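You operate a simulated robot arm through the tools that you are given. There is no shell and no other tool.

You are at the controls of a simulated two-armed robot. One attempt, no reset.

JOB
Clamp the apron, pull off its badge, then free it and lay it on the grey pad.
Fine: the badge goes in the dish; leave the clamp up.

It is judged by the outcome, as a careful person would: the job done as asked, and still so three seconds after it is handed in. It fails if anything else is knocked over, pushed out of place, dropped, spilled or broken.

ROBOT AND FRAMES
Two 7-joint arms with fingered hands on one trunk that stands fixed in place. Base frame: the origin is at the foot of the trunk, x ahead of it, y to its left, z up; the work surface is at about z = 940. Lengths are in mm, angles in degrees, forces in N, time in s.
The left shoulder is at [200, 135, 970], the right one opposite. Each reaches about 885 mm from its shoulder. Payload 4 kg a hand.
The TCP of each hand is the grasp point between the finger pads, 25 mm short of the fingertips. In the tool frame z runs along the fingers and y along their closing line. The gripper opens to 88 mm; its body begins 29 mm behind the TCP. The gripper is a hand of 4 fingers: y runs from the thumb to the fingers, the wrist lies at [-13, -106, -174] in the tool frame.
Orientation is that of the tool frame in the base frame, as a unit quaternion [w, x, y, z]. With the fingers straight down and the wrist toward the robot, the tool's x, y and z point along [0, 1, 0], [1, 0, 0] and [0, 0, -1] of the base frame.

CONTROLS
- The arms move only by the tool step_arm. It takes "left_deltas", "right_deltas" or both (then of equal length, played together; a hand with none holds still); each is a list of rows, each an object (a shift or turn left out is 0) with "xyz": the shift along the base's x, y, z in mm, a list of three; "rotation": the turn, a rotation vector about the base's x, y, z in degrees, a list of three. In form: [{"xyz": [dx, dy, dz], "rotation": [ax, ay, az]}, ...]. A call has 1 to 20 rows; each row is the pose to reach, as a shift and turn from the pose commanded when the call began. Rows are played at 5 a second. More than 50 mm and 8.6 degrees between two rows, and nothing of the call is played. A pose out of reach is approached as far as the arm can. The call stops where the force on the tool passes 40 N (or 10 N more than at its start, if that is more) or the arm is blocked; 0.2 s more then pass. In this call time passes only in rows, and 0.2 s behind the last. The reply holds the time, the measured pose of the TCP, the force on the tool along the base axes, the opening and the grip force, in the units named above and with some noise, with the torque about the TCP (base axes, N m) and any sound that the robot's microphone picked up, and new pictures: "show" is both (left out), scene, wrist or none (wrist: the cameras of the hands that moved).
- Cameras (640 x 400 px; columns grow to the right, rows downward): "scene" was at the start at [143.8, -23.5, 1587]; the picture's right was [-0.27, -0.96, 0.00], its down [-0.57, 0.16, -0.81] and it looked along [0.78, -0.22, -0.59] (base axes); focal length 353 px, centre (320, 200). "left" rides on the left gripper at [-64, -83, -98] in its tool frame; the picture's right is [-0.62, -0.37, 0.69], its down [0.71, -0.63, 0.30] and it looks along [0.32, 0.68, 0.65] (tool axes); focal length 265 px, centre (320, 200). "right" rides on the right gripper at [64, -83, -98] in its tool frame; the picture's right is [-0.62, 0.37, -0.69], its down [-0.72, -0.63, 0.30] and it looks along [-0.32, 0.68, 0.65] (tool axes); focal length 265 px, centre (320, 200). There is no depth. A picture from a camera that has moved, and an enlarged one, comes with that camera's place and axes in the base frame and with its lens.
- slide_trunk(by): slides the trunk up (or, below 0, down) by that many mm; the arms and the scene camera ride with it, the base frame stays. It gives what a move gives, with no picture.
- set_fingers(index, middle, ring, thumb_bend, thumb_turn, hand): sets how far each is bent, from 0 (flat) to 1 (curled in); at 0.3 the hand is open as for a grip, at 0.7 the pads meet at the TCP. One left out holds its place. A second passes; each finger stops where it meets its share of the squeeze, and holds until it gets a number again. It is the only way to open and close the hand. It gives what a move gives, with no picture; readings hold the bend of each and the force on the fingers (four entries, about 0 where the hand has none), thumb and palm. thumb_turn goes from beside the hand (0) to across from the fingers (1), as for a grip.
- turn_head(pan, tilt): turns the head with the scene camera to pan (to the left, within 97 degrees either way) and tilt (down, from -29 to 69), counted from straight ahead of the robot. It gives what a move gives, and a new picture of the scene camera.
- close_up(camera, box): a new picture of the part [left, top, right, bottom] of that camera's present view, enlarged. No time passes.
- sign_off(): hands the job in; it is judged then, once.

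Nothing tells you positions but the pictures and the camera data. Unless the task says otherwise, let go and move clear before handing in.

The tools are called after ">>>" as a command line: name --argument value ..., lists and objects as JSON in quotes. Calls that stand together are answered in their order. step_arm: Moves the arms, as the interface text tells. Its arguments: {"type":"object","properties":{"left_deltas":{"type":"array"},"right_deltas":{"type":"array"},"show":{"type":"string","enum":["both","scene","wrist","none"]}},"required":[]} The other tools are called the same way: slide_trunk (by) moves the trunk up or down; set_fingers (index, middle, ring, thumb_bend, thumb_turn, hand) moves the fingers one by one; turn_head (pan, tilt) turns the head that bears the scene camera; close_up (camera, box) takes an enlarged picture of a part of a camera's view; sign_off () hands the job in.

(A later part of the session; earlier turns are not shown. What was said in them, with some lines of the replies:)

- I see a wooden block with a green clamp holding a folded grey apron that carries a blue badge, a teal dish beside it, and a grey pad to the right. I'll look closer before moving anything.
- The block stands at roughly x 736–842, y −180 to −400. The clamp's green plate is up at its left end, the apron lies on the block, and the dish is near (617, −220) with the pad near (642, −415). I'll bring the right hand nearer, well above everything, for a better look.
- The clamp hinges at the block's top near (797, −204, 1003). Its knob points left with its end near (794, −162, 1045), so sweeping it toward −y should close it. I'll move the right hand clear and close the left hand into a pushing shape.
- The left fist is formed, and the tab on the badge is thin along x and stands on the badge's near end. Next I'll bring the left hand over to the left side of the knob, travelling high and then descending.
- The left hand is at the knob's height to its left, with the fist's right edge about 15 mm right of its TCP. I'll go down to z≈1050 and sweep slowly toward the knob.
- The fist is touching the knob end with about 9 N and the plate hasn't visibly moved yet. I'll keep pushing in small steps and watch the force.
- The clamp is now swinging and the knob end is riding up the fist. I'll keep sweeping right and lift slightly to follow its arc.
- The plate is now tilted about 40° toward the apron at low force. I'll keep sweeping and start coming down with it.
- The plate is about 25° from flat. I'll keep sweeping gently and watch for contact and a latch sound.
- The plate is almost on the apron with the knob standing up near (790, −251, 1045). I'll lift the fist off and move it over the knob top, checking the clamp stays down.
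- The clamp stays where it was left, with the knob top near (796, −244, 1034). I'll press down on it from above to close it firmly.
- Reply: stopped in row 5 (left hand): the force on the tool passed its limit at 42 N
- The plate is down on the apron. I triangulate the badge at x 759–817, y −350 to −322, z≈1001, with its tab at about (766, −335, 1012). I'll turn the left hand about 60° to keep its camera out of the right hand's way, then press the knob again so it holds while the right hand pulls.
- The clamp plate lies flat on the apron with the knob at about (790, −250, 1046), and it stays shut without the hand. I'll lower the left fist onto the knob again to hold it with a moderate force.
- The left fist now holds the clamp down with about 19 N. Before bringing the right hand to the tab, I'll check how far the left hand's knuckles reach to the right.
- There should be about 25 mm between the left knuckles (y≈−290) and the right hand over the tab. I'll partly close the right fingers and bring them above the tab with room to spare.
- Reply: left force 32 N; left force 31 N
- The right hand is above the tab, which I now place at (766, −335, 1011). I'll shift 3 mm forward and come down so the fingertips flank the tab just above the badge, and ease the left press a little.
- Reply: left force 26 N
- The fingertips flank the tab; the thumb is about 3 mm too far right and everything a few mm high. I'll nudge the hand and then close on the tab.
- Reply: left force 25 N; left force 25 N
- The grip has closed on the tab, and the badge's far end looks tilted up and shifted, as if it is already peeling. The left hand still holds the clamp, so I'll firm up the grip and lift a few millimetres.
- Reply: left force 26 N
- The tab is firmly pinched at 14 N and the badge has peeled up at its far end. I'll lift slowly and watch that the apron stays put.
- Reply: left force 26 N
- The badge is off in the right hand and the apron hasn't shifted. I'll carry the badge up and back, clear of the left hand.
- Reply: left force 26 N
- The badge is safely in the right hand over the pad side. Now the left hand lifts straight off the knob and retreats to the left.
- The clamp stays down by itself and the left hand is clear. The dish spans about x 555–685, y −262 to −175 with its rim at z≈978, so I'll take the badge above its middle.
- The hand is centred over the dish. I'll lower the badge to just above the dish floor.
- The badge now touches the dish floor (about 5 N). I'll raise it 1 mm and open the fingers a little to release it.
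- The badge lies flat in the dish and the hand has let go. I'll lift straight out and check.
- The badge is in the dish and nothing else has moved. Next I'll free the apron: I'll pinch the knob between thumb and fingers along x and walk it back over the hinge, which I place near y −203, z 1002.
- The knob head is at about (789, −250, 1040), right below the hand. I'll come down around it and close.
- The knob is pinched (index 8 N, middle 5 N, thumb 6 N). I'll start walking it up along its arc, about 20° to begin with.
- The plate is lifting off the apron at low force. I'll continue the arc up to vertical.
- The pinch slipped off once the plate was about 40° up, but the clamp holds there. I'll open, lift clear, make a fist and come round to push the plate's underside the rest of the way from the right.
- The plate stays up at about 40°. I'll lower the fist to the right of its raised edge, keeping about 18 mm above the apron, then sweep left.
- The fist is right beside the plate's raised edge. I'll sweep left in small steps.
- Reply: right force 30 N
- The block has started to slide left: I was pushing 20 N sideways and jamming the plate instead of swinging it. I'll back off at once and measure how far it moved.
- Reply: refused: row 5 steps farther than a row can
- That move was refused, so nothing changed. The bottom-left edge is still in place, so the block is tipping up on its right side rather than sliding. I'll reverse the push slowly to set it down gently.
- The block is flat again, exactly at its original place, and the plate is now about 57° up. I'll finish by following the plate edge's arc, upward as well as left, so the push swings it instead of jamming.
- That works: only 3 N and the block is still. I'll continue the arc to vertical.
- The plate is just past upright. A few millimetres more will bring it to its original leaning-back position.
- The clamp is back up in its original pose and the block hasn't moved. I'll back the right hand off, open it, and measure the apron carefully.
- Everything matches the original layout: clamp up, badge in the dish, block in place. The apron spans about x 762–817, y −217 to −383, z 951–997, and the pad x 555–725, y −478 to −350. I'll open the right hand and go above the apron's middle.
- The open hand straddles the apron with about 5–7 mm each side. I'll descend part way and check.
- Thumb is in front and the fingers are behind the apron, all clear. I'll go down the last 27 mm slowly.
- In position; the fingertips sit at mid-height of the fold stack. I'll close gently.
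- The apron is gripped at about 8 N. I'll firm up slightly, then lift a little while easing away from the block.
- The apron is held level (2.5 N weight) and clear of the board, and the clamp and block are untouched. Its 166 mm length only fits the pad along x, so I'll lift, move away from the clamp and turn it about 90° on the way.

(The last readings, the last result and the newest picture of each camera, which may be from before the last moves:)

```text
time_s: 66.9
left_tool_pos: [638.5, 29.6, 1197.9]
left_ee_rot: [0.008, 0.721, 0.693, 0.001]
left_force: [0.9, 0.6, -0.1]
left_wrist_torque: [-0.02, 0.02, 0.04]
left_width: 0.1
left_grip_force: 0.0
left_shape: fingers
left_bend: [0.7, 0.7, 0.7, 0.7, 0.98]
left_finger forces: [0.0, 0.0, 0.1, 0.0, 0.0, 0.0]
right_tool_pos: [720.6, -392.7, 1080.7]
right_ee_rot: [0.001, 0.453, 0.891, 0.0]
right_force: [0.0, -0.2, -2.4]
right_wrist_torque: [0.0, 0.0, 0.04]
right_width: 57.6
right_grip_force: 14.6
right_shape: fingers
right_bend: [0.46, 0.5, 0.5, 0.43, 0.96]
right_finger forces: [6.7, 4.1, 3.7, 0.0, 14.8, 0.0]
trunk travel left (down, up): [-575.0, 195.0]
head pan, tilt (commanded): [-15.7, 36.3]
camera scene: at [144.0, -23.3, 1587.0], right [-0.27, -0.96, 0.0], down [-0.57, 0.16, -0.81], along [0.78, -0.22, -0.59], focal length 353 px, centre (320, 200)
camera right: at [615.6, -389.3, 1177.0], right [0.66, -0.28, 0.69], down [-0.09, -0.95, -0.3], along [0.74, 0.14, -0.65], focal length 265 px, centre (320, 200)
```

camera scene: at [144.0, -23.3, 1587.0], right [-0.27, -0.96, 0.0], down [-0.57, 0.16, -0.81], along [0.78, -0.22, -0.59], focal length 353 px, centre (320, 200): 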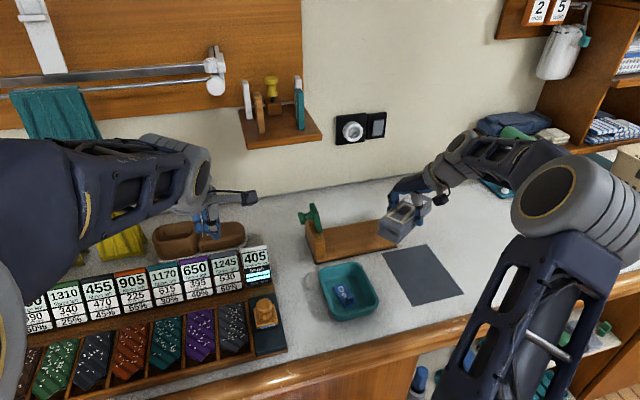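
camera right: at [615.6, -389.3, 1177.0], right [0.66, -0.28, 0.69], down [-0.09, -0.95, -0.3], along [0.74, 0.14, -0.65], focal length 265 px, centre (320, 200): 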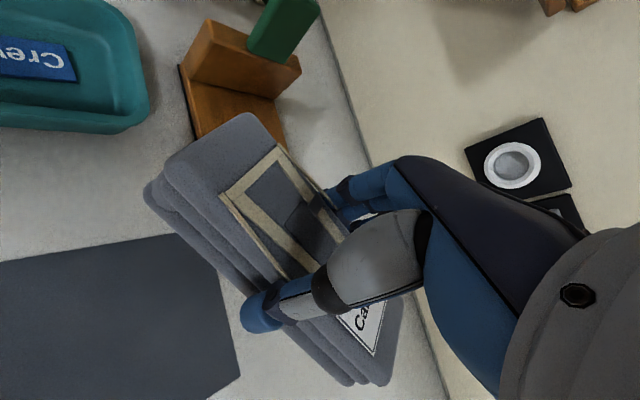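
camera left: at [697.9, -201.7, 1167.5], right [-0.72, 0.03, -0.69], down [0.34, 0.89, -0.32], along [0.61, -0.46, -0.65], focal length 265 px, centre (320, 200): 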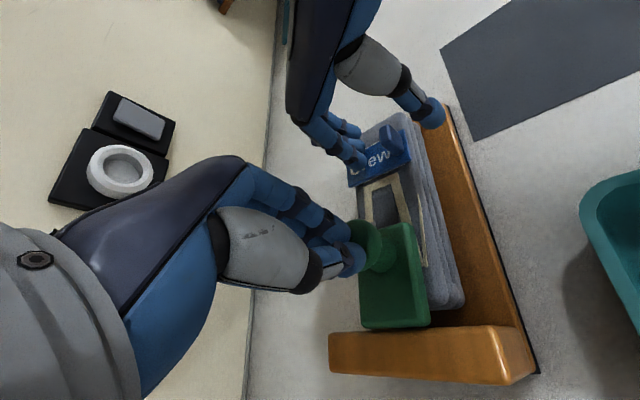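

The apron is stable in the grip and clear of the block. I'll continue turning and moving over the pad.

>>> step_arm --right_deltas '[{"xyz": [-15, -5, 0], "rotation": [0, 0, 8]}, {"xyz": [-30, -10, 0], "rotation": [0, 0, 16]}, {"xyz": [-45, -14, 0], "rotation": [0, 0, 24]}, {"xyz": [-60, -18, 0], "rotation": [0, 0, 32]}, {"xyz": [-70, -20, 0], "rotation": [0, 0, 40]}, {"xyz": [-78, -21, 0], "rotation": [0, 0, 48]}, {"xyz": [-82, -21, 0], "rotation": [0, 0, 54]}]' --show "both"

>>> close_up --camera "scene" --box '[350, 190, 500, 320]'

```text
time_s: 68.5
left_tool_pos: [638.6, 28.3, 1198.0]
left_ee_rot: [0.007, 0.721, 0.693, 0.0]
left_force: [0.0, -0.7, 0.2]
left_wrist_torque: [0.0, 0.03, 0.0]
left_width: 0.0
left_grip_force: 0.1
left_shape: fingers
left_bend: [0.7, 0.7, 0.7, 0.7, 0.98]
left_finger forces: [0.0, 0.0, 0.0, 0.0, 0.0, 0.0]
right_tool_pos: [637.6, -414.0, 1081.6]
right_ee_rot: [0.0, 0.0, 1.0, 0.0]
right_force: [-0.4, 1.0, -2.5]
right_wrist_torque: [0.06, 0.0, -0.03]
right_width: 57.6
right_grip_force: 14.3
right_shape: fingers
right_bend: [0.46, 0.5, 0.5, 0.43, 0.96]
right_finger forces: [6.6, 4.2, 3.6, 0.1, 14.7, 0.0]
trunk travel left (down, up): [-575.0, 195.0]
head pan, tilt (commanded): [-15.7, 36.3]
camera scene: at [143.8, -23.5, 1587.0], right [-0.27, -0.96, 0.0], down [-0.57, 0.16, -0.81], along [0.78, -0.22, -0.59], focal length 353 px, centre (320, 200)
camera right: at [574.0, -496.5, 1178.0], right [0.62, 0.37, 0.69], down [0.71, -0.63, -0.3], along [0.32, 0.68, -0.65], focal length 265 px, centre (320, 200)
```

scene: 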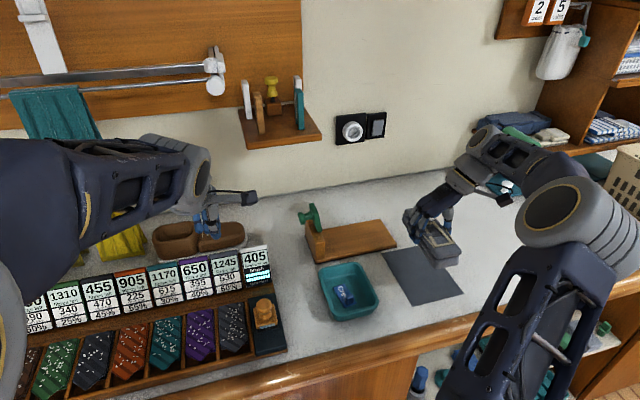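
right: 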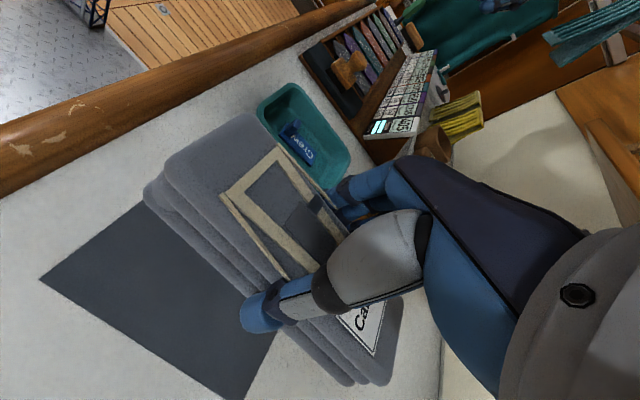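

```text
3.08 times, centred on (425, 255) of scene
camera zoom: at [143.8, -23.5, 1587.0], right [-0.27, -0.96, 0.0], down [-0.57, 0.16, -0.81], along [0.78, -0.22, -0.59], focal length 1087 px, centre (-3, 31)
```

zoom: 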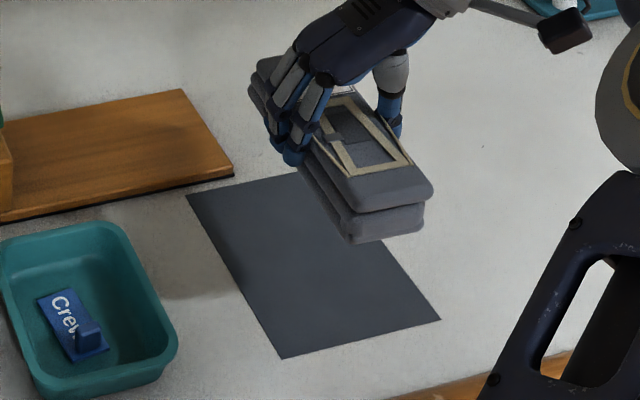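

The hand is turned 90° over the pad. The apron sits about 3° skewed in the grip, so I'll correct that and lower to a couple of centimetres above the pad.

>>> step_arm --right_deltas '[{"xyz": [-1, 2, -20], "rotation": [0, 0, 1.5]}, {"xyz": [-1.5, 3.5, -45], "rotation": [0, 0, 3.4]}, {"xyz": [-1.5, 3.5, -65], "rotation": [0, 0, 3.4]}, {"xyz": [-1.5, 3.5, -75], "rotation": [0, 0, 3.4]}]' --show "both"

>>> close_up --camera "scene" --box '[350, 190, 500, 320]'

>>> close_up --camera "right" --box '[0, 80, 440, 400]'

```text
time_s: 69.5
left_tool_pos: [638.5, 29.5, 1198.6]
left_ee_rot: [0.007, 0.72, 0.694, 0.0]
left_force: [0.6, -1.0, 0.4]
left_wrist_torque: [0.0, 0.03, -0.02]
left_width: 0.0
left_grip_force: 0.0
left_shape: fingers
left_bend: [0.7, 0.7, 0.7, 0.7, 0.98]
left_finger forces: [0.0, 0.1, 0.0, 0.1, 0.0, 0.0]
right_tool_pos: [636.3, -408.6, 1004.3]
right_ee_rot: [0.0, -0.03, 1.0, 0.0]
right_force: [0.2, -0.3, -1.9]
right_wrist_torque: [0.01, 0.02, 0.01]
right_width: 57.4
right_grip_force: 14.6
right_shape: fingers
right_bend: [0.46, 0.5, 0.5, 0.43, 0.96]
right_finger forces: [6.6, 4.3, 3.5, 0.0, 14.7, 0.0]
trunk travel left (down, up): [-575.0, 195.0]
head pan, tilt (commanded): [-15.7, 36.3]
camera scene: at [143.9, -23.5, 1587.0], right [-0.27, -0.96, 0.0], down [-0.57, 0.16, -0.81], along [0.78, -0.22, -0.59], focal length 353 px, centre (320, 200)
camera right: at [576.7, -495.8, 1102.4], right [0.6, 0.4, 0.69], down [0.75, -0.59, -0.3], along [0.28, 0.7, -0.65], focal length 265 px, centre (320, 200)
```

scene: 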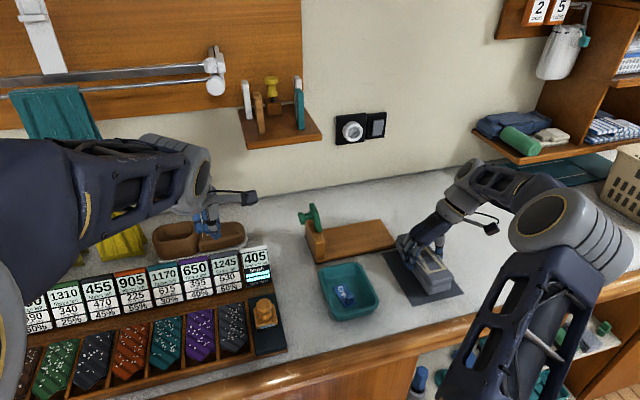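
right: 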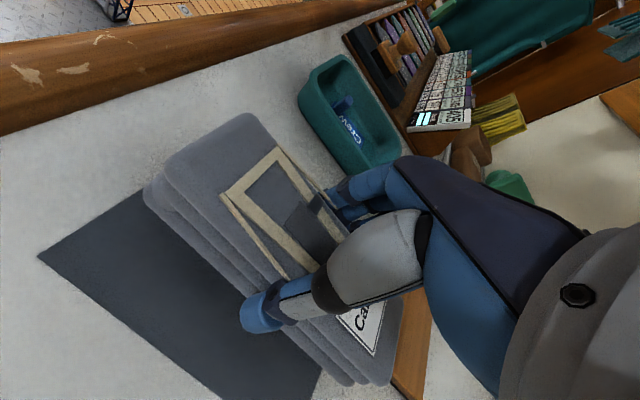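

```text
3.08 times, centred on (425, 255) of scene
camera zoom: at [143.9, -23.5, 1587.0], right [-0.27, -0.96, 0.0], down [-0.57, 0.16, -0.81], along [0.78, -0.22, -0.59], focal length 1087 px, centre (-3, 31)
```

zoom: 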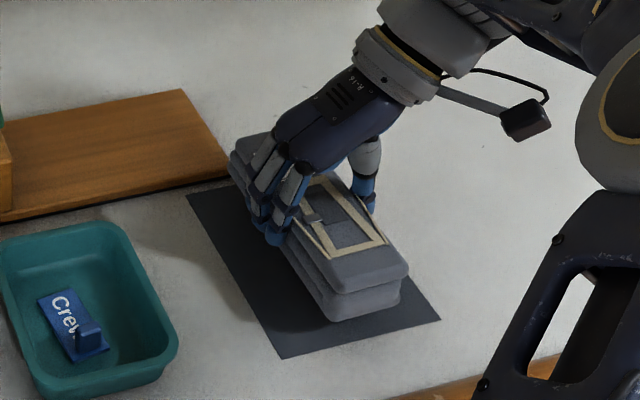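

```text
1.25 times, centred on (220, 240) of right
camera zoom: at [576.7, -495.8, 1102.4], right [0.6, 0.4, 0.69], down [0.75, -0.59, -0.3], along [0.28, 0.7, -0.65], focal length 332 px, centre (445, 150)
```

zoom: 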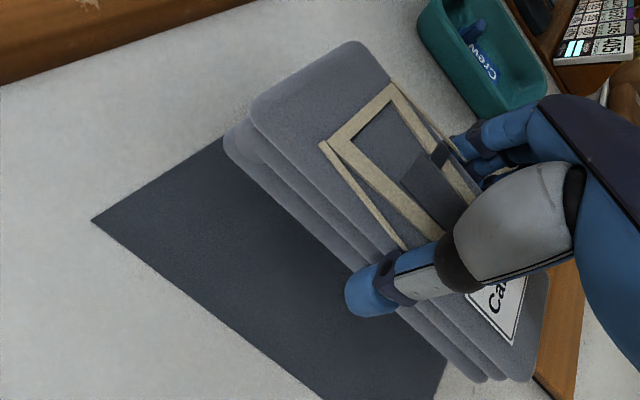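

>>> close_up --camera "scene" --box '[400, 220, 470, 300]'

>>> close_up --camera "right" --box '[130, 100, 300, 260]'

>>> close_up --camera "right" --box '[260, 280, 460, 400]'

```text
5.00 times, centred on (435, 260) of scene
camera zoom: at [143.9, -23.5, 1587.0], right [-0.27, -0.96, 0.0], down [-0.57, 0.16, -0.81], along [0.78, -0.22, -0.59], focal length 1766 px, centre (-255, -100)
```

zoom: 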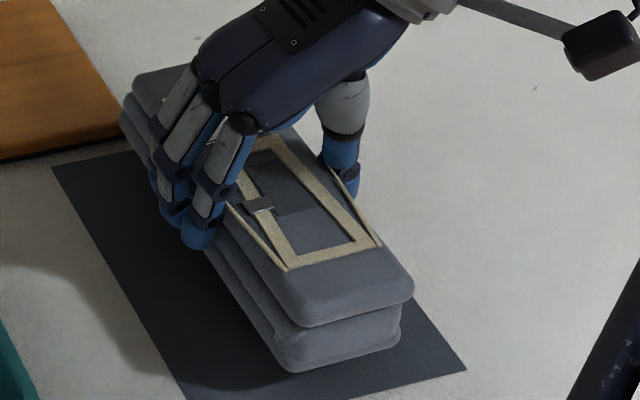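

```text
2.50 times, centred on (215, 180) of right
camera zoom: at [576.7, -495.8, 1102.4], right [0.6, 0.4, 0.69], down [0.75, -0.59, -0.3], along [0.28, 0.7, -0.65], focal length 664 px, centre (582, 250)
```

zoom: 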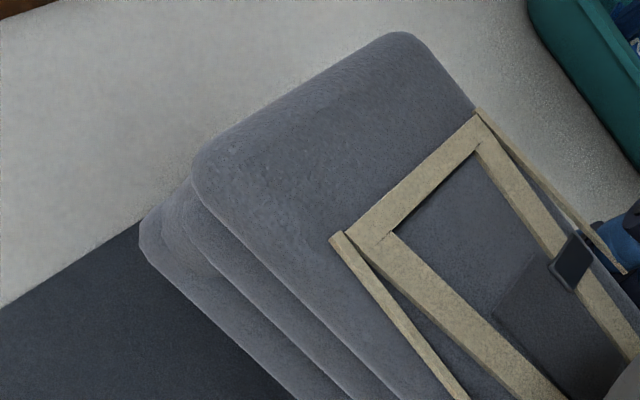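

```text
3.20 times, centred on (360, 340) of right
camera zoom: at [576.7, -495.8, 1102.4], right [0.6, 0.4, 0.69], down [0.75, -0.59, -0.3], along [0.28, 0.7, -0.65], focal length 849 px, centre (192, -248)
```

zoom: 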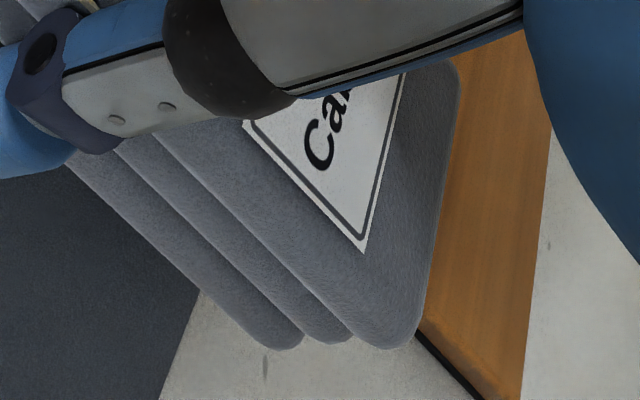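

The apron is square to the pad and about 18 mm above it, but roughly 4 mm too far forward. I'll shift back 4 mm and lower gently to contact.

>>> step_arm --right_deltas '[{"xyz": [-4, 1, -4]}, {"xyz": [-4, 1, -9]}, {"xyz": [-4, 1, -13]}, {"xyz": [-4, 1, -16]}]' --show "wrist"

>>> close_up --camera "right" --box '[130, 100, 300, 260]'

>>> close_up --camera "right" --box '[260, 280, 460, 400]'

>>> close_up --camera "scene" --box '[380, 220, 470, 310]'

```text
time_s: 70.5
left_tool_pos: [638.7, 28.5, 1198.2]
left_ee_rot: [0.007, 0.721, 0.693, 0.0]
left_force: [0.4, 0.2, 0.7]
left_wrist_torque: [0.01, 0.02, 0.02]
left_width: 0.0
left_grip_force: 0.0
left_shape: fingers
left_bend: [0.7, 0.7, 0.7, 0.7, 0.98]
left_finger forces: [0.0, 0.1, 0.0, 0.0, 0.0, 0.0]
right_tool_pos: [632.1, -410.1, 988.1]
right_ee_rot: [0.0, -0.029, 1.0, -0.001]
right_force: [0.3, -0.1, -1.4]
right_wrist_torque: [0.03, 0.02, 0.03]
right_width: 57.4
right_grip_force: 14.7
right_shape: fingers
right_bend: [0.46, 0.5, 0.5, 0.43, 0.96]
right_finger forces: [6.6, 4.1, 3.6, 0.0, 14.7, 0.0]
trunk travel left (down, up): [-575.0, 195.0]
head pan, tilt (commanded): [-15.7, 36.3]
camera right: at [572.5, -495.6, 1086.2], right [0.6, 0.4, 0.69], down [0.75, -0.59, -0.3], along [0.28, 0.7, -0.65], focal length 265 px, centre (320, 200)
```

right: 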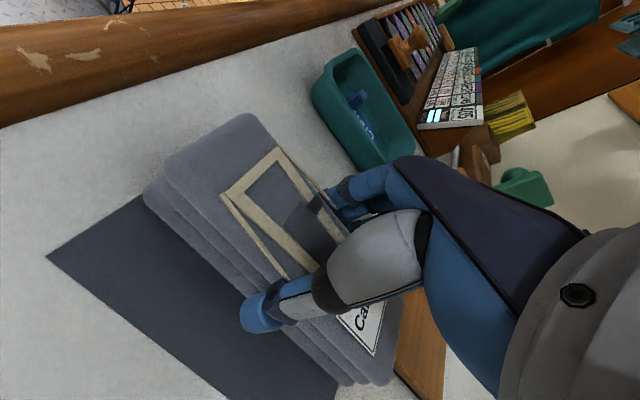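

```text
2.50 times, centred on (215, 180) of right
camera zoom: at [572.5, -495.6, 1086.2], right [0.6, 0.4, 0.69], down [0.75, -0.59, -0.3], along [0.28, 0.7, -0.65], focal length 664 px, centre (582, 250)
```

zoom: 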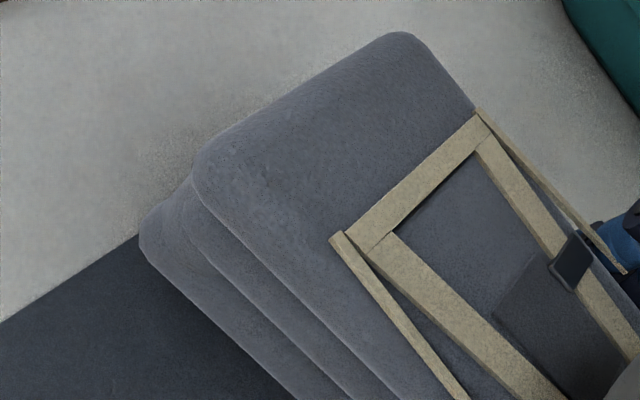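

```text
3.20 times, centred on (360, 340) of right
camera zoom: at [572.5, -495.6, 1086.2], right [0.6, 0.4, 0.69], down [0.75, -0.59, -0.3], along [0.28, 0.7, -0.65], focal length 849 px, centre (192, -248)
```

zoom: 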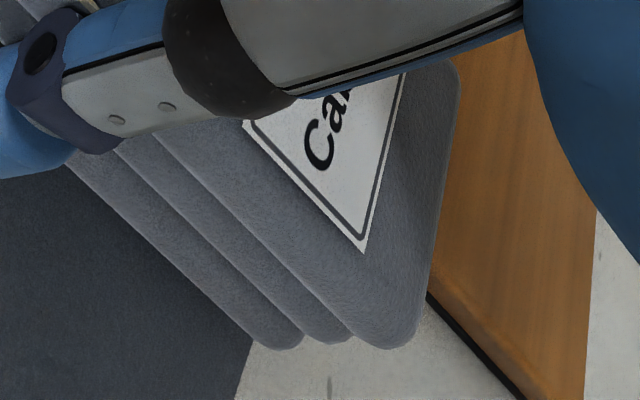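

```text
4.44 times, centred on (425, 265) of scene
camera zoom: at [143.9, -23.5, 1587.0], right [-0.27, -0.96, 0.0], down [-0.57, 0.16, -0.81], along [0.78, -0.22, -0.59], focal length 1570 px, centre (-147, -89)
```

zoom: 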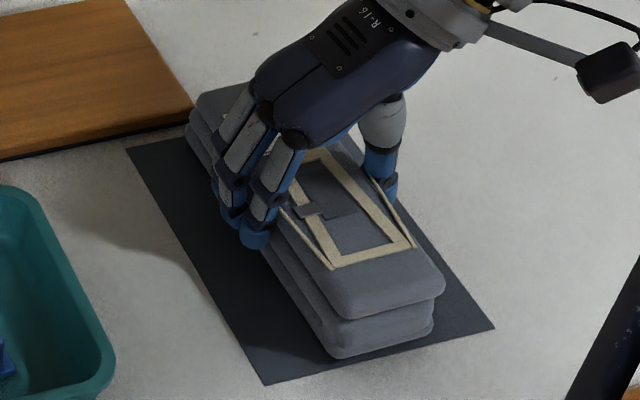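

The apron overlies the pad almost exactly and is about 2 mm above it. I'll settle it the last few millimetres.

>>> step_arm --right_deltas '[{"xyz": [0, 0, -1]}, {"xyz": [0, 0, -2]}, {"xyz": [0, 0, -3]}]' --show "none"

```text
time_s: 71.3
left_tool_pos: [638.9, 29.3, 1197.7]
left_ee_rot: [0.006, 0.721, 0.693, 0.0]
left_force: [0.4, -0.3, -0.4]
left_wrist_torque: [0.0, 0.0, 0.0]
left_width: 0.0
left_grip_force: 0.1
left_shape: fingers
left_bend: [0.7, 0.7, 0.7, 0.7, 0.98]
left_finger forces: [0.0, 0.0, 0.0, 0.1, 0.0, 0.1]
right_tool_pos: [633.6, -408.5, 985.8]
right_ee_rot: [0.0, -0.029, 1.0, 0.0]
right_force: [-0.7, 0.9, -2.3]
right_wrist_torque: [0.01, -0.01, -0.02]
right_width: 57.5
right_grip_force: 14.7
right_shape: fingers
right_bend: [0.46, 0.5, 0.5, 0.43, 0.96]
right_finger forces: [6.6, 4.2, 3.6, 0.1, 14.7, 0.1]
trunk travel left (down, up): [-575.0, 195.0]
head pan, tilt (commanded): [-15.7, 36.3]
```

>>> step_arm --right_deltas '[{"xyz": [0, 0, -1]}, {"xyz": [0, 0, -2]}, {"xyz": [0, 0, -3]}]' --show "none"

```text
time_s: 72.1
left_tool_pos: [637.6, 29.6, 1199.9]
left_ee_rot: [0.008, 0.72, 0.694, 0.0]
left_force: [-0.5, -0.5, 0.0]
left_wrist_torque: [0.02, 0.03, 0.01]
left_width: 0.0
left_grip_force: 0.0
left_shape: fingers
left_bend: [0.7, 0.7, 0.7, 0.7, 0.98]
left_finger forces: [0.0, 0.0, 0.0, 0.0, 0.0, 0.0]
right_tool_pos: [632.1, -408.5, 983.9]
right_ee_rot: [0.001, -0.029, 1.0, 0.0]
right_force: [0.3, -1.9, 7.5]
right_wrist_torque: [0.2, -0.02, 0.01]
right_width: 57.8
right_grip_force: 14.9
right_shape: fingers
right_bend: [0.46, 0.5, 0.5, 0.43, 0.96]
right_finger forces: [5.9, 4.3, 3.9, 0.0, 15.9, 0.0]
trunk travel left (down, up): [-575.0, 195.0]
head pan, tilt (commanded): [-15.7, 36.3]
```

The apron now rests on the pad (contact force about 10 N). I'll relieve 1.5 mm of press and check its placement before letting go.

>>> step_arm --right_deltas '[{"xyz": [0, 0, 1.5]}]' --show "wrist"

>>> close_up --camera "right" --box '[130, 100, 300, 260]'

>>> close_up --camera "right" --box '[260, 280, 460, 400]'

>>> close_up --camera "scene" --box '[380, 220, 470, 310]'

```text
time_s: 72.5
left_tool_pos: [638.4, 28.2, 1197.8]
left_ee_rot: [0.007, 0.72, 0.694, 0.001]
left_force: [0.2, 0.6, -0.1]
left_wrist_torque: [0.0, 0.01, 0.0]
left_width: 0.1
left_grip_force: 0.0
left_shape: fingers
left_bend: [0.7, 0.7, 0.7, 0.7, 0.98]
left_finger forces: [0.0, 0.1, 0.0, 0.0, 0.0, 0.0]
right_tool_pos: [632.3, -409.3, 983.8]
right_ee_rot: [0.0, -0.03, 1.0, 0.0]
right_force: [2.2, -0.7, 3.4]
right_wrist_torque: [0.12, -0.02, 0.02]
right_width: 58.0
right_grip_force: 14.1
right_shape: fingers
right_bend: [0.46, 0.5, 0.5, 0.43, 0.96]
right_finger forces: [6.2, 4.2, 3.6, 0.1, 15.1, 0.0]
trunk travel left (down, up): [-575.0, 195.0]
head pan, tilt (commanded): [-15.7, 36.3]
camera right: at [572.6, -495.2, 1081.7], right [0.6, 0.4, 0.69], down [0.75, -0.59, -0.3], along [0.28, 0.7, -0.65], focal length 265 px, centre (320, 200)
```

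right: 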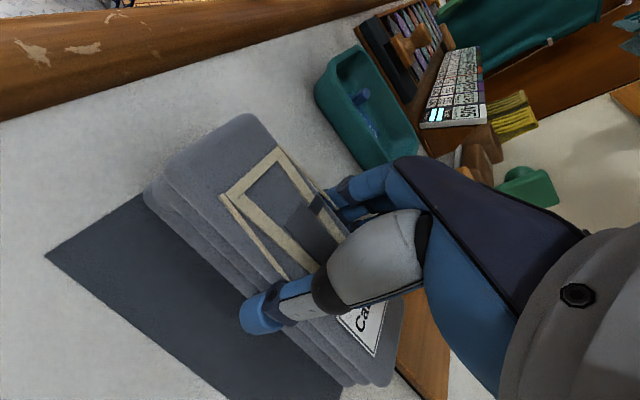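

```text
2.50 times, centred on (215, 180) of right
camera zoom: at [572.6, -495.2, 1081.7], right [0.6, 0.4, 0.69], down [0.75, -0.59, -0.3], along [0.28, 0.7, -0.65], focal length 664 px, centre (582, 250)
```

zoom: 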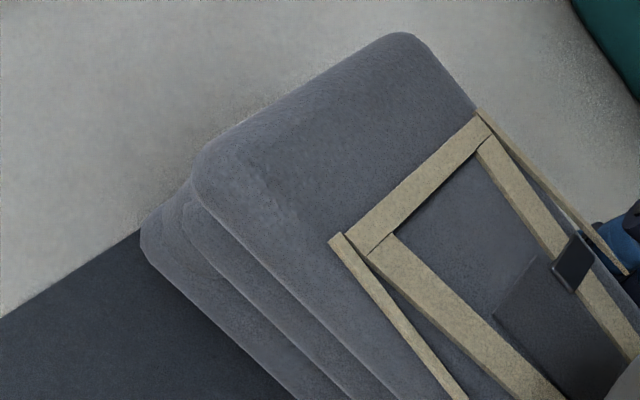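

```text
3.20 times, centred on (360, 340) of right
camera zoom: at [572.6, -495.2, 1081.7], right [0.6, 0.4, 0.69], down [0.75, -0.59, -0.3], along [0.28, 0.7, -0.65], focal length 849 px, centre (192, -248)
```

zoom: 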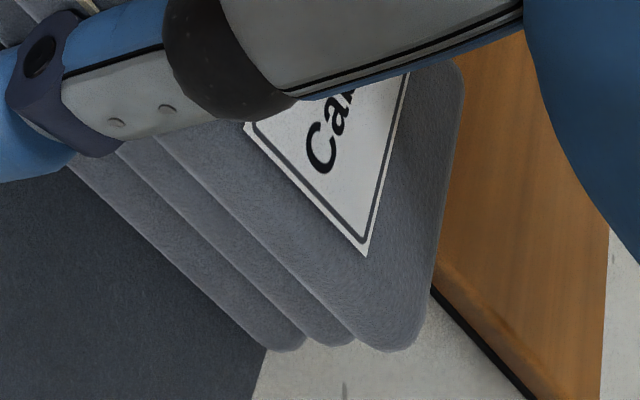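

```text
4.44 times, centred on (425, 265) of scene
camera zoom: at [143.9, -23.5, 1587.0], right [-0.27, -0.96, 0.0], down [-0.57, 0.16, -0.81], along [0.78, -0.22, -0.59], focal length 1570 px, centre (-147, -89)
```

zoom: 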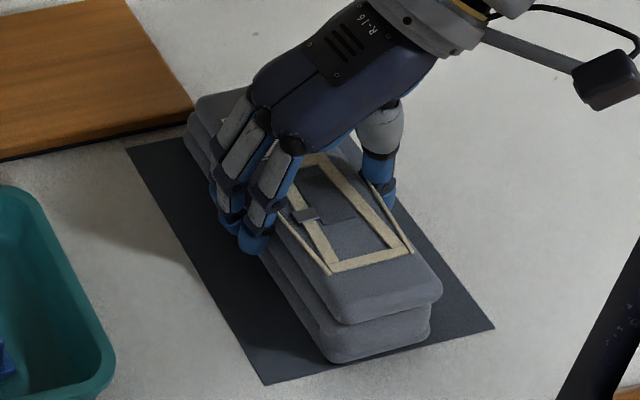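

The apron lies square on the pad with a few millimetres inside each end. I'll release it.

>>> set_fingers --hand "right" --index 0.41 --middle 0.43 --ring 0.43 --thumb_bend 0.39

>>> set_fingers --hand "right" --index 0.3 --middle 0.3 --ring 0.3 --thumb_bend 0.3

>>> close_up --camera "scene" --box '[380, 220, 470, 310]'

>>> close_up --camera "right" --box '[130, 100, 470, 400]'

```text
time_s: 73.5
left_tool_pos: [639.1, 29.5, 1198.3]
left_ee_rot: [0.006, 0.721, 0.693, 0.001]
left_force: [-0.2, 0.3, -0.5]
left_wrist_torque: [0.03, -0.03, -0.01]
left_width: 0.0
left_grip_force: 0.1
left_shape: fingers
left_bend: [0.7, 0.7, 0.7, 0.7, 0.98]
left_finger forces: [0.1, 0.0, 0.0, 0.0, 0.1, 0.0]
right_tool_pos: [631.1, -409.1, 983.3]
right_ee_rot: [0.0, -0.029, 1.0, 0.0]
right_force: [-0.2, 0.1, -0.5]
right_wrist_torque: [-0.02, -0.01, 0.0]
right_width: 65.1
right_grip_force: 0.5
right_shape: fingers
right_bend: [0.41, 0.43, 0.43, 0.38, 0.97]
right_finger forces: [0.4, 0.1, 0.1, 0.0, 0.9, 0.0]
trunk travel left (down, up): [-575.0, 195.0]
head pan, tilt (commanded): [-15.7, 36.3]
```

```text
time_s: 74.5
left_tool_pos: [638.3, 28.9, 1198.4]
left_ee_rot: [0.007, 0.72, 0.694, -0.001]
left_force: [-0.5, -0.4, 1.8]
left_wrist_torque: [-0.01, -0.02, 0.02]
left_width: 0.0
left_grip_force: 0.1
left_shape: fingers
left_bend: [0.7, 0.7, 0.7, 0.7, 0.98]
left_finger forces: [0.0, 0.0, 0.0, 0.0, 0.0, 0.0]
right_tool_pos: [631.7, -409.9, 983.7]
right_ee_rot: [0.0, -0.029, 1.0, -0.001]
right_force: [0.4, 0.4, -0.1]
right_wrist_torque: [-0.01, -0.02, 0.0]
right_width: 84.4
right_grip_force: 0.0
right_shape: fingers
right_bend: [0.3, 0.3, 0.3, 0.3, 0.97]
right_finger forces: [0.0, 0.0, 0.1, 0.1, 0.0, 0.0]
trunk travel left (down, up): [-575.0, 195.0]
head pan, tilt (commanded): [-15.7, 36.3]
```

```text
4.44 times, centred on (425, 265) of scene
camera zoom: at [143.9, -23.5, 1587.0], right [-0.27, -0.96, 0.0], down [-0.57, 0.16, -0.81], along [0.78, -0.22, -0.59], focal length 1570 px, centre (-147, -89)
```

zoom: 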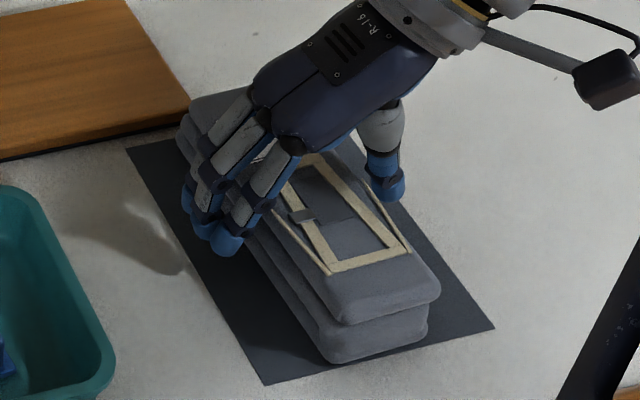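

```text
1.33 times, centred on (300, 250) of right
camera zoom: at [572.5, -495.3, 1082.0], right [0.6, 0.4, 0.69], down [0.75, -0.59, -0.3], along [0.28, 0.7, -0.65], focal length 354 px, centre (347, 133)
```

zoom: 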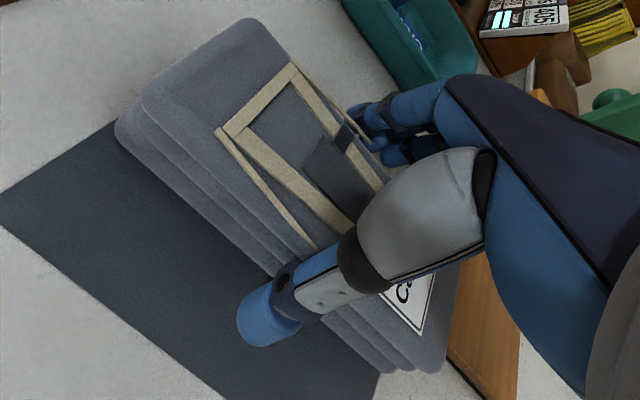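

Both sides are free of the apron. I'll lift straight up and look at the result.

>>> step_arm --right_deltas '[{"xyz": [0, 0, 10]}, {"xyz": [0, 0, 30]}, {"xyz": [0, 0, 65]}, {"xyz": [0, 0, 105]}, {"xyz": [0, 0, 145]}, {"xyz": [-20, -30, 170]}, {"xyz": [-45, -60, 180]}, {"xyz": [-70, -90, 185]}]' --show "both"

>>> close_up --camera "scene" --box '[290, 190, 480, 330]'

>>> close_up --camera "scene" --box '[370, 225, 480, 315]'

```text
time_s: 76.3
left_tool_pos: [639.3, 31.0, 1197.8]
left_ee_rot: [0.007, 0.72, 0.694, 0.0]
left_force: [-0.7, -0.6, 0.4]
left_wrist_torque: [-0.03, 0.0, -0.01]
left_width: 0.3
left_grip_force: 0.0
left_shape: fingers
left_bend: [0.7, 0.7, 0.7, 0.7, 0.98]
left_finger forces: [0.0, 0.0, 0.1, 0.0, 0.0, 0.0]
right_tool_pos: [563.3, -497.4, 1168.7]
right_ee_rot: [-0.001, -0.03, 1.0, 0.001]
right_force: [-0.1, -0.1, 0.4]
right_wrist_torque: [-0.04, 0.0, -0.01]
right_width: 84.3
right_grip_force: 0.0
right_shape: fingers
right_bend: [0.3, 0.3, 0.3, 0.3, 0.97]
right_finger forces: [0.0, 0.0, 0.0, 0.0, 0.0, 0.1]
trunk travel left (down, up): [-575.0, 195.0]
head pan, tilt (commanded): [-15.7, 36.3]
camera scene: at [144.0, -23.2, 1587.0], right [-0.27, -0.96, 0.0], down [-0.57, 0.16, -0.81], along [0.78, -0.22, -0.59], focal length 353 px, centre (320, 200)
camera right: at [503.6, -584.0, 1265.9], right [0.6, 0.4, 0.69], down [0.75, -0.59, -0.3], along [0.28, 0.7, -0.65], focal length 265 px, centre (320, 200)
```

scene: 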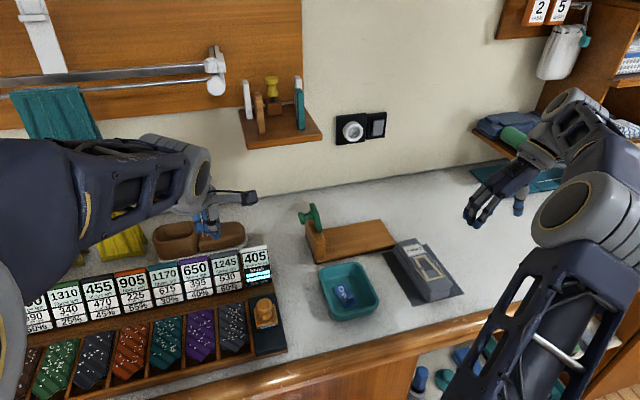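
right: 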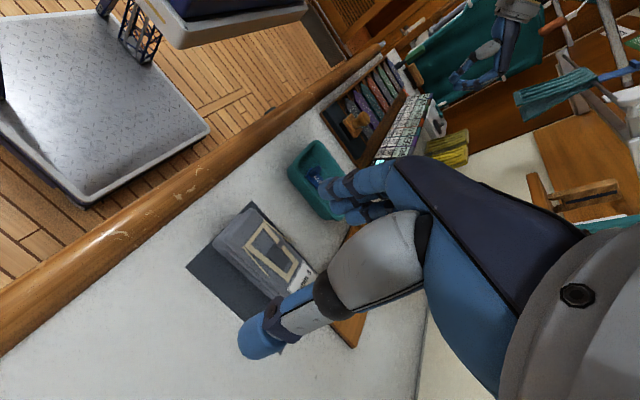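

```text
2.86 times, centred on (385, 260) of scene
camera zoom: at [144.0, -23.2, 1587.0], right [-0.27, -0.96, 0.0], down [-0.57, 0.16, -0.81], along [0.78, -0.22, -0.59], focal length 1009 px, centre (134, 29)
```

zoom: 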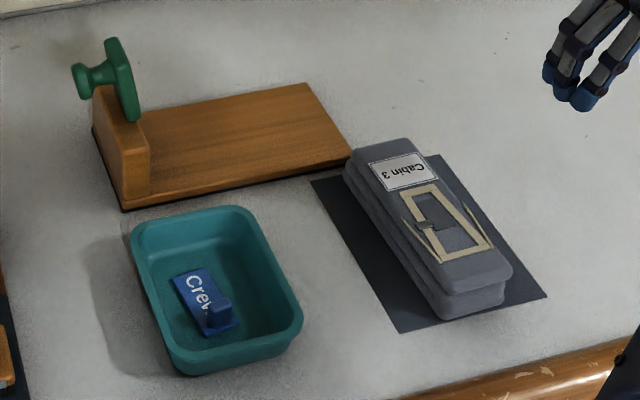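

```text
4.44 times, centred on (425, 270) of scene
camera zoom: at [144.0, -23.2, 1587.0], right [-0.27, -0.96, 0.0], down [-0.57, 0.16, -0.81], along [0.78, -0.22, -0.59], focal length 1570 px, centre (-147, -111)
```

zoom: 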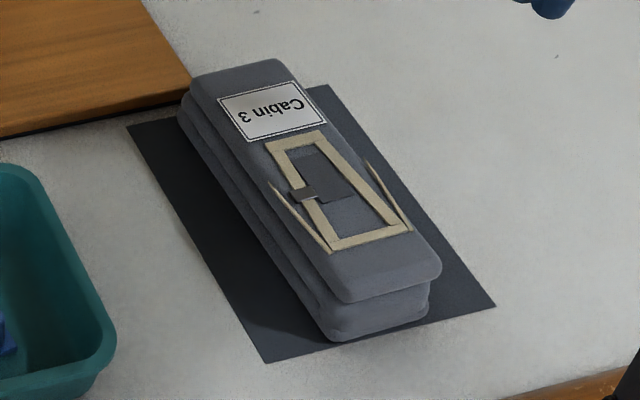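

>>> close_up --camera "right" --box '[170, 180, 350, 360]'

>>> close_up --camera "scene" --box '[300, 195, 400, 265]'

```text
2.22 times, centred on (260, 270) of right
camera zoom: at [503.6, -584.0, 1265.9], right [0.6, 0.4, 0.69], down [0.75, -0.59, -0.3], along [0.28, 0.7, -0.65], focal length 590 px, centre (453, 44)
```

zoom: 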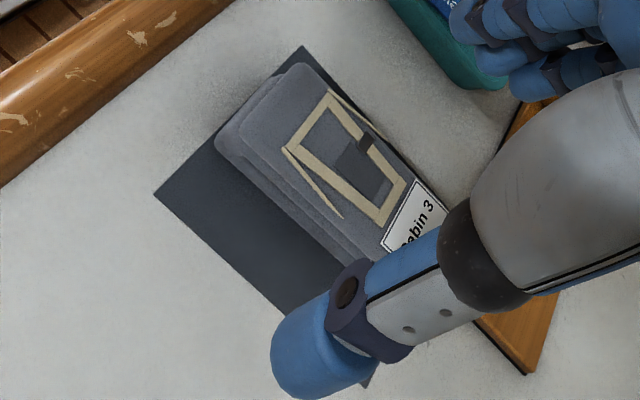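

```text
5.71 times, centred on (350, 230) of scene
camera zoom: at [144.0, -23.2, 1587.0], right [-0.27, -0.96, 0.0], down [-0.57, 0.16, -0.81], along [0.78, -0.22, -0.59], focal length 2018 px, centre (149, 29)
```

zoom: 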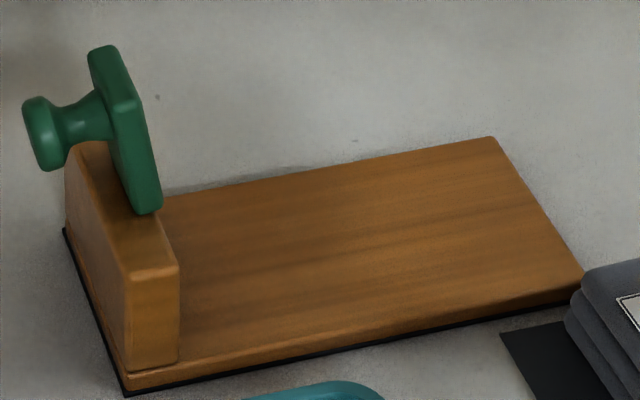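

The clamp is up, the badge is in the dish, the block is where it began, and the apron lies on the pad. I'll return the right hand to its starting pose, well clear, and take a last look.

>>> step_arm --right_deltas '[{"xyz": [-7, 0, 15], "rotation": [0, 0, -7.8]}, {"xyz": [-14, 2, 30], "rotation": [0, 0, -15.6]}, {"xyz": [-21, 5, 45], "rotation": [0, 0, -23.4]}, {"xyz": [-28, 10, 60], "rotation": [0, 0, -31.2]}, {"xyz": [-35, 15, 75], "rotation": [0, 0, -39]}, {"xyz": [-42, 20, 85], "rotation": [0, 0, -46.8]}, {"xyz": [-49, 25, 92], "rotation": [0, 0, -54.6]}, {"xyz": [-56, 30, 97], "rotation": [0, 0, -62.4]}, {"xyz": [-63, 35, 100], "rotation": [0, 0, -70.2]}, {"xyz": [-70, 39, 102], "rotation": [0, 0, -78]}, {"xyz": [-76, 42, 103], "rotation": [0, 0, -85.8]}, {"xyz": [-80, 45, 103], "rotation": [0, 0, -93]}]' --show "both"

>>> close_up --camera "right" --box '[0, 0, 330, 330]'

>>> close_up --camera "scene" --box '[280, 180, 480, 330]'

```text
time_s: 78.9
left_tool_pos: [638.8, 28.7, 1198.9]
left_ee_rot: [0.007, 0.721, 0.693, 0.0]
left_force: [-0.1, -0.4, 0.1]
left_wrist_torque: [0.01, 0.0, -0.02]
left_width: 0.1
left_grip_force: 0.0
left_shape: fingers
left_bend: [0.7, 0.7, 0.7, 0.7, 0.98]
left_finger forces: [0.1, 0.0, 0.0, 0.1, 0.0, 0.0]
right_tool_pos: [481.9, -454.7, 1273.1]
right_ee_rot: [0.0, 0.706, 0.709, -0.001]
right_force: [0.5, 0.0, -0.7]
right_wrist_torque: [0.0, -0.01, 0.01]
right_width: 84.6
right_grip_force: 0.0
right_shape: fingers
right_bend: [0.3, 0.3, 0.3, 0.3, 0.97]
right_finger forces: [0.1, 0.1, 0.0, 0.0, 0.0, 0.1]
trunk travel left (down, up): [-575.0, 195.0]
head pan, tilt (commanded): [-15.7, 36.3]
camera scene: at [143.9, -23.7, 1587.0], right [-0.27, -0.96, 0.0], down [-0.57, 0.16, -0.81], along [0.78, -0.22, -0.59], focal length 353 px, centre (320, 200)
camera right: at [399.0, -390.1, 1369.7], right [0.37, -0.62, 0.69], down [-0.63, -0.72, -0.3], along [0.68, -0.32, -0.65], focal length 265 px, centre (320, 200)
```

scene: 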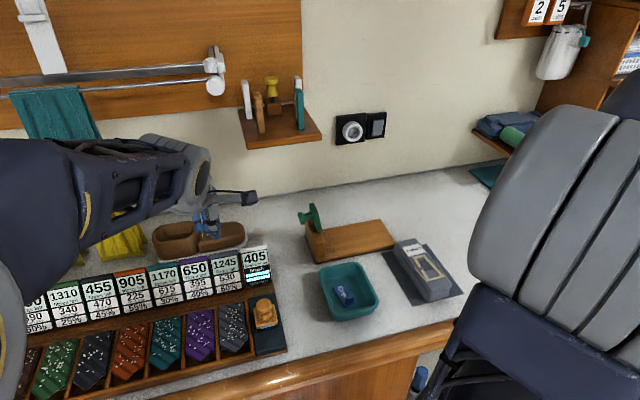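
right: 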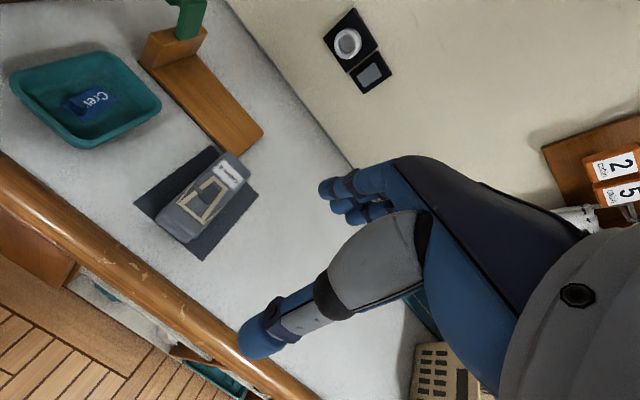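

```text
1.21 times, centred on (165, 165) of right
camera zoom: at [399.0, -390.1, 1369.7], right [0.37, -0.62, 0.69], down [-0.63, -0.72, -0.3], along [0.68, -0.32, -0.65], focal length 322 px, centre (508, 242)
```

zoom: 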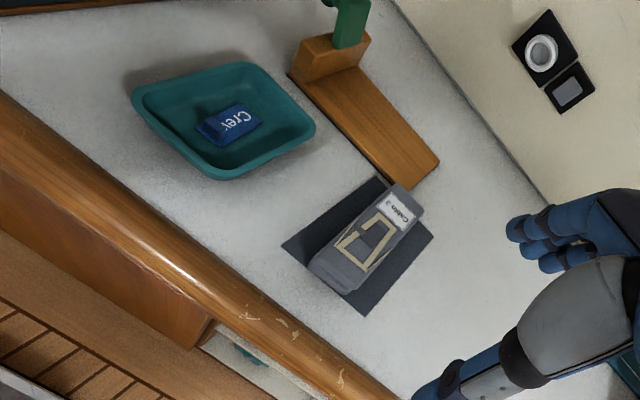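

```text
2.67 times, centred on (380, 255) of scene
camera zoom: at [143.9, -23.7, 1587.0], right [-0.27, -0.96, 0.0], down [-0.57, 0.16, -0.81], along [0.78, -0.22, -0.59], focal length 942 px, centre (160, 53)
```

zoom: 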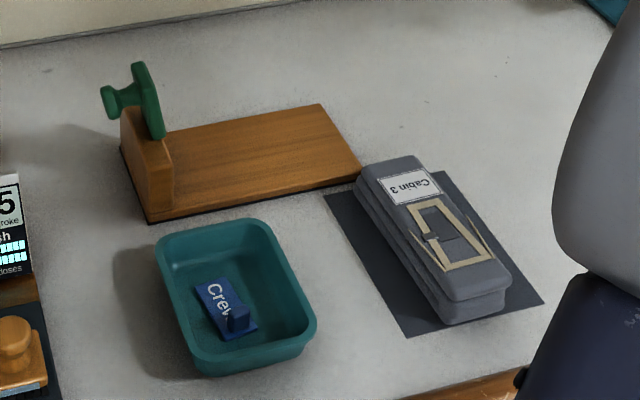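

>>> close_up --camera "right" --box '[120, 130, 280, 270]'

```text
2.86 times, centred on (200, 200) of right
camera zoom: at [399.0, -390.1, 1369.7], right [0.37, -0.62, 0.69], down [-0.63, -0.72, -0.3], along [0.68, -0.32, -0.65], focal length 758 px, centre (663, 200)
```

zoom: 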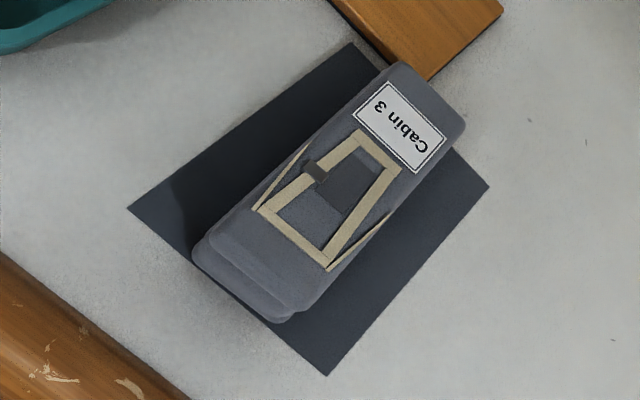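

All parts are done: the apron lies squared up on the grey pad, the badge is in the dish, and the clamp is up on a block that sits where it started. Both hands are empty and clear, so I'm handing the job in.

>>> sign_off

```text
The job is handed in.
```

The job is handed in: the apron is on the grey pad, the badge is in the dish, and the clamp is up in its starting position.

- **Apron:** it is turned so its long side runs along the pad's long side. It covers almost the whole pad length, with only a few millimetres to spare at each end.
- **Badge:** it came off while the left hand held the clamp down. It now lies flat on the dish floor.
- **Clamp and block:** while I was opening the clamp, a sideways push tipped the block up on its right side for a moment. I lowered it slowly, and in the pictures it is back exactly where it began. After that I opened the clamp the rest of the way with about 3 N, and the block did not move.

Nothing else was moved or knocked over in the last pictures. Both hands are empty and clear of the work.
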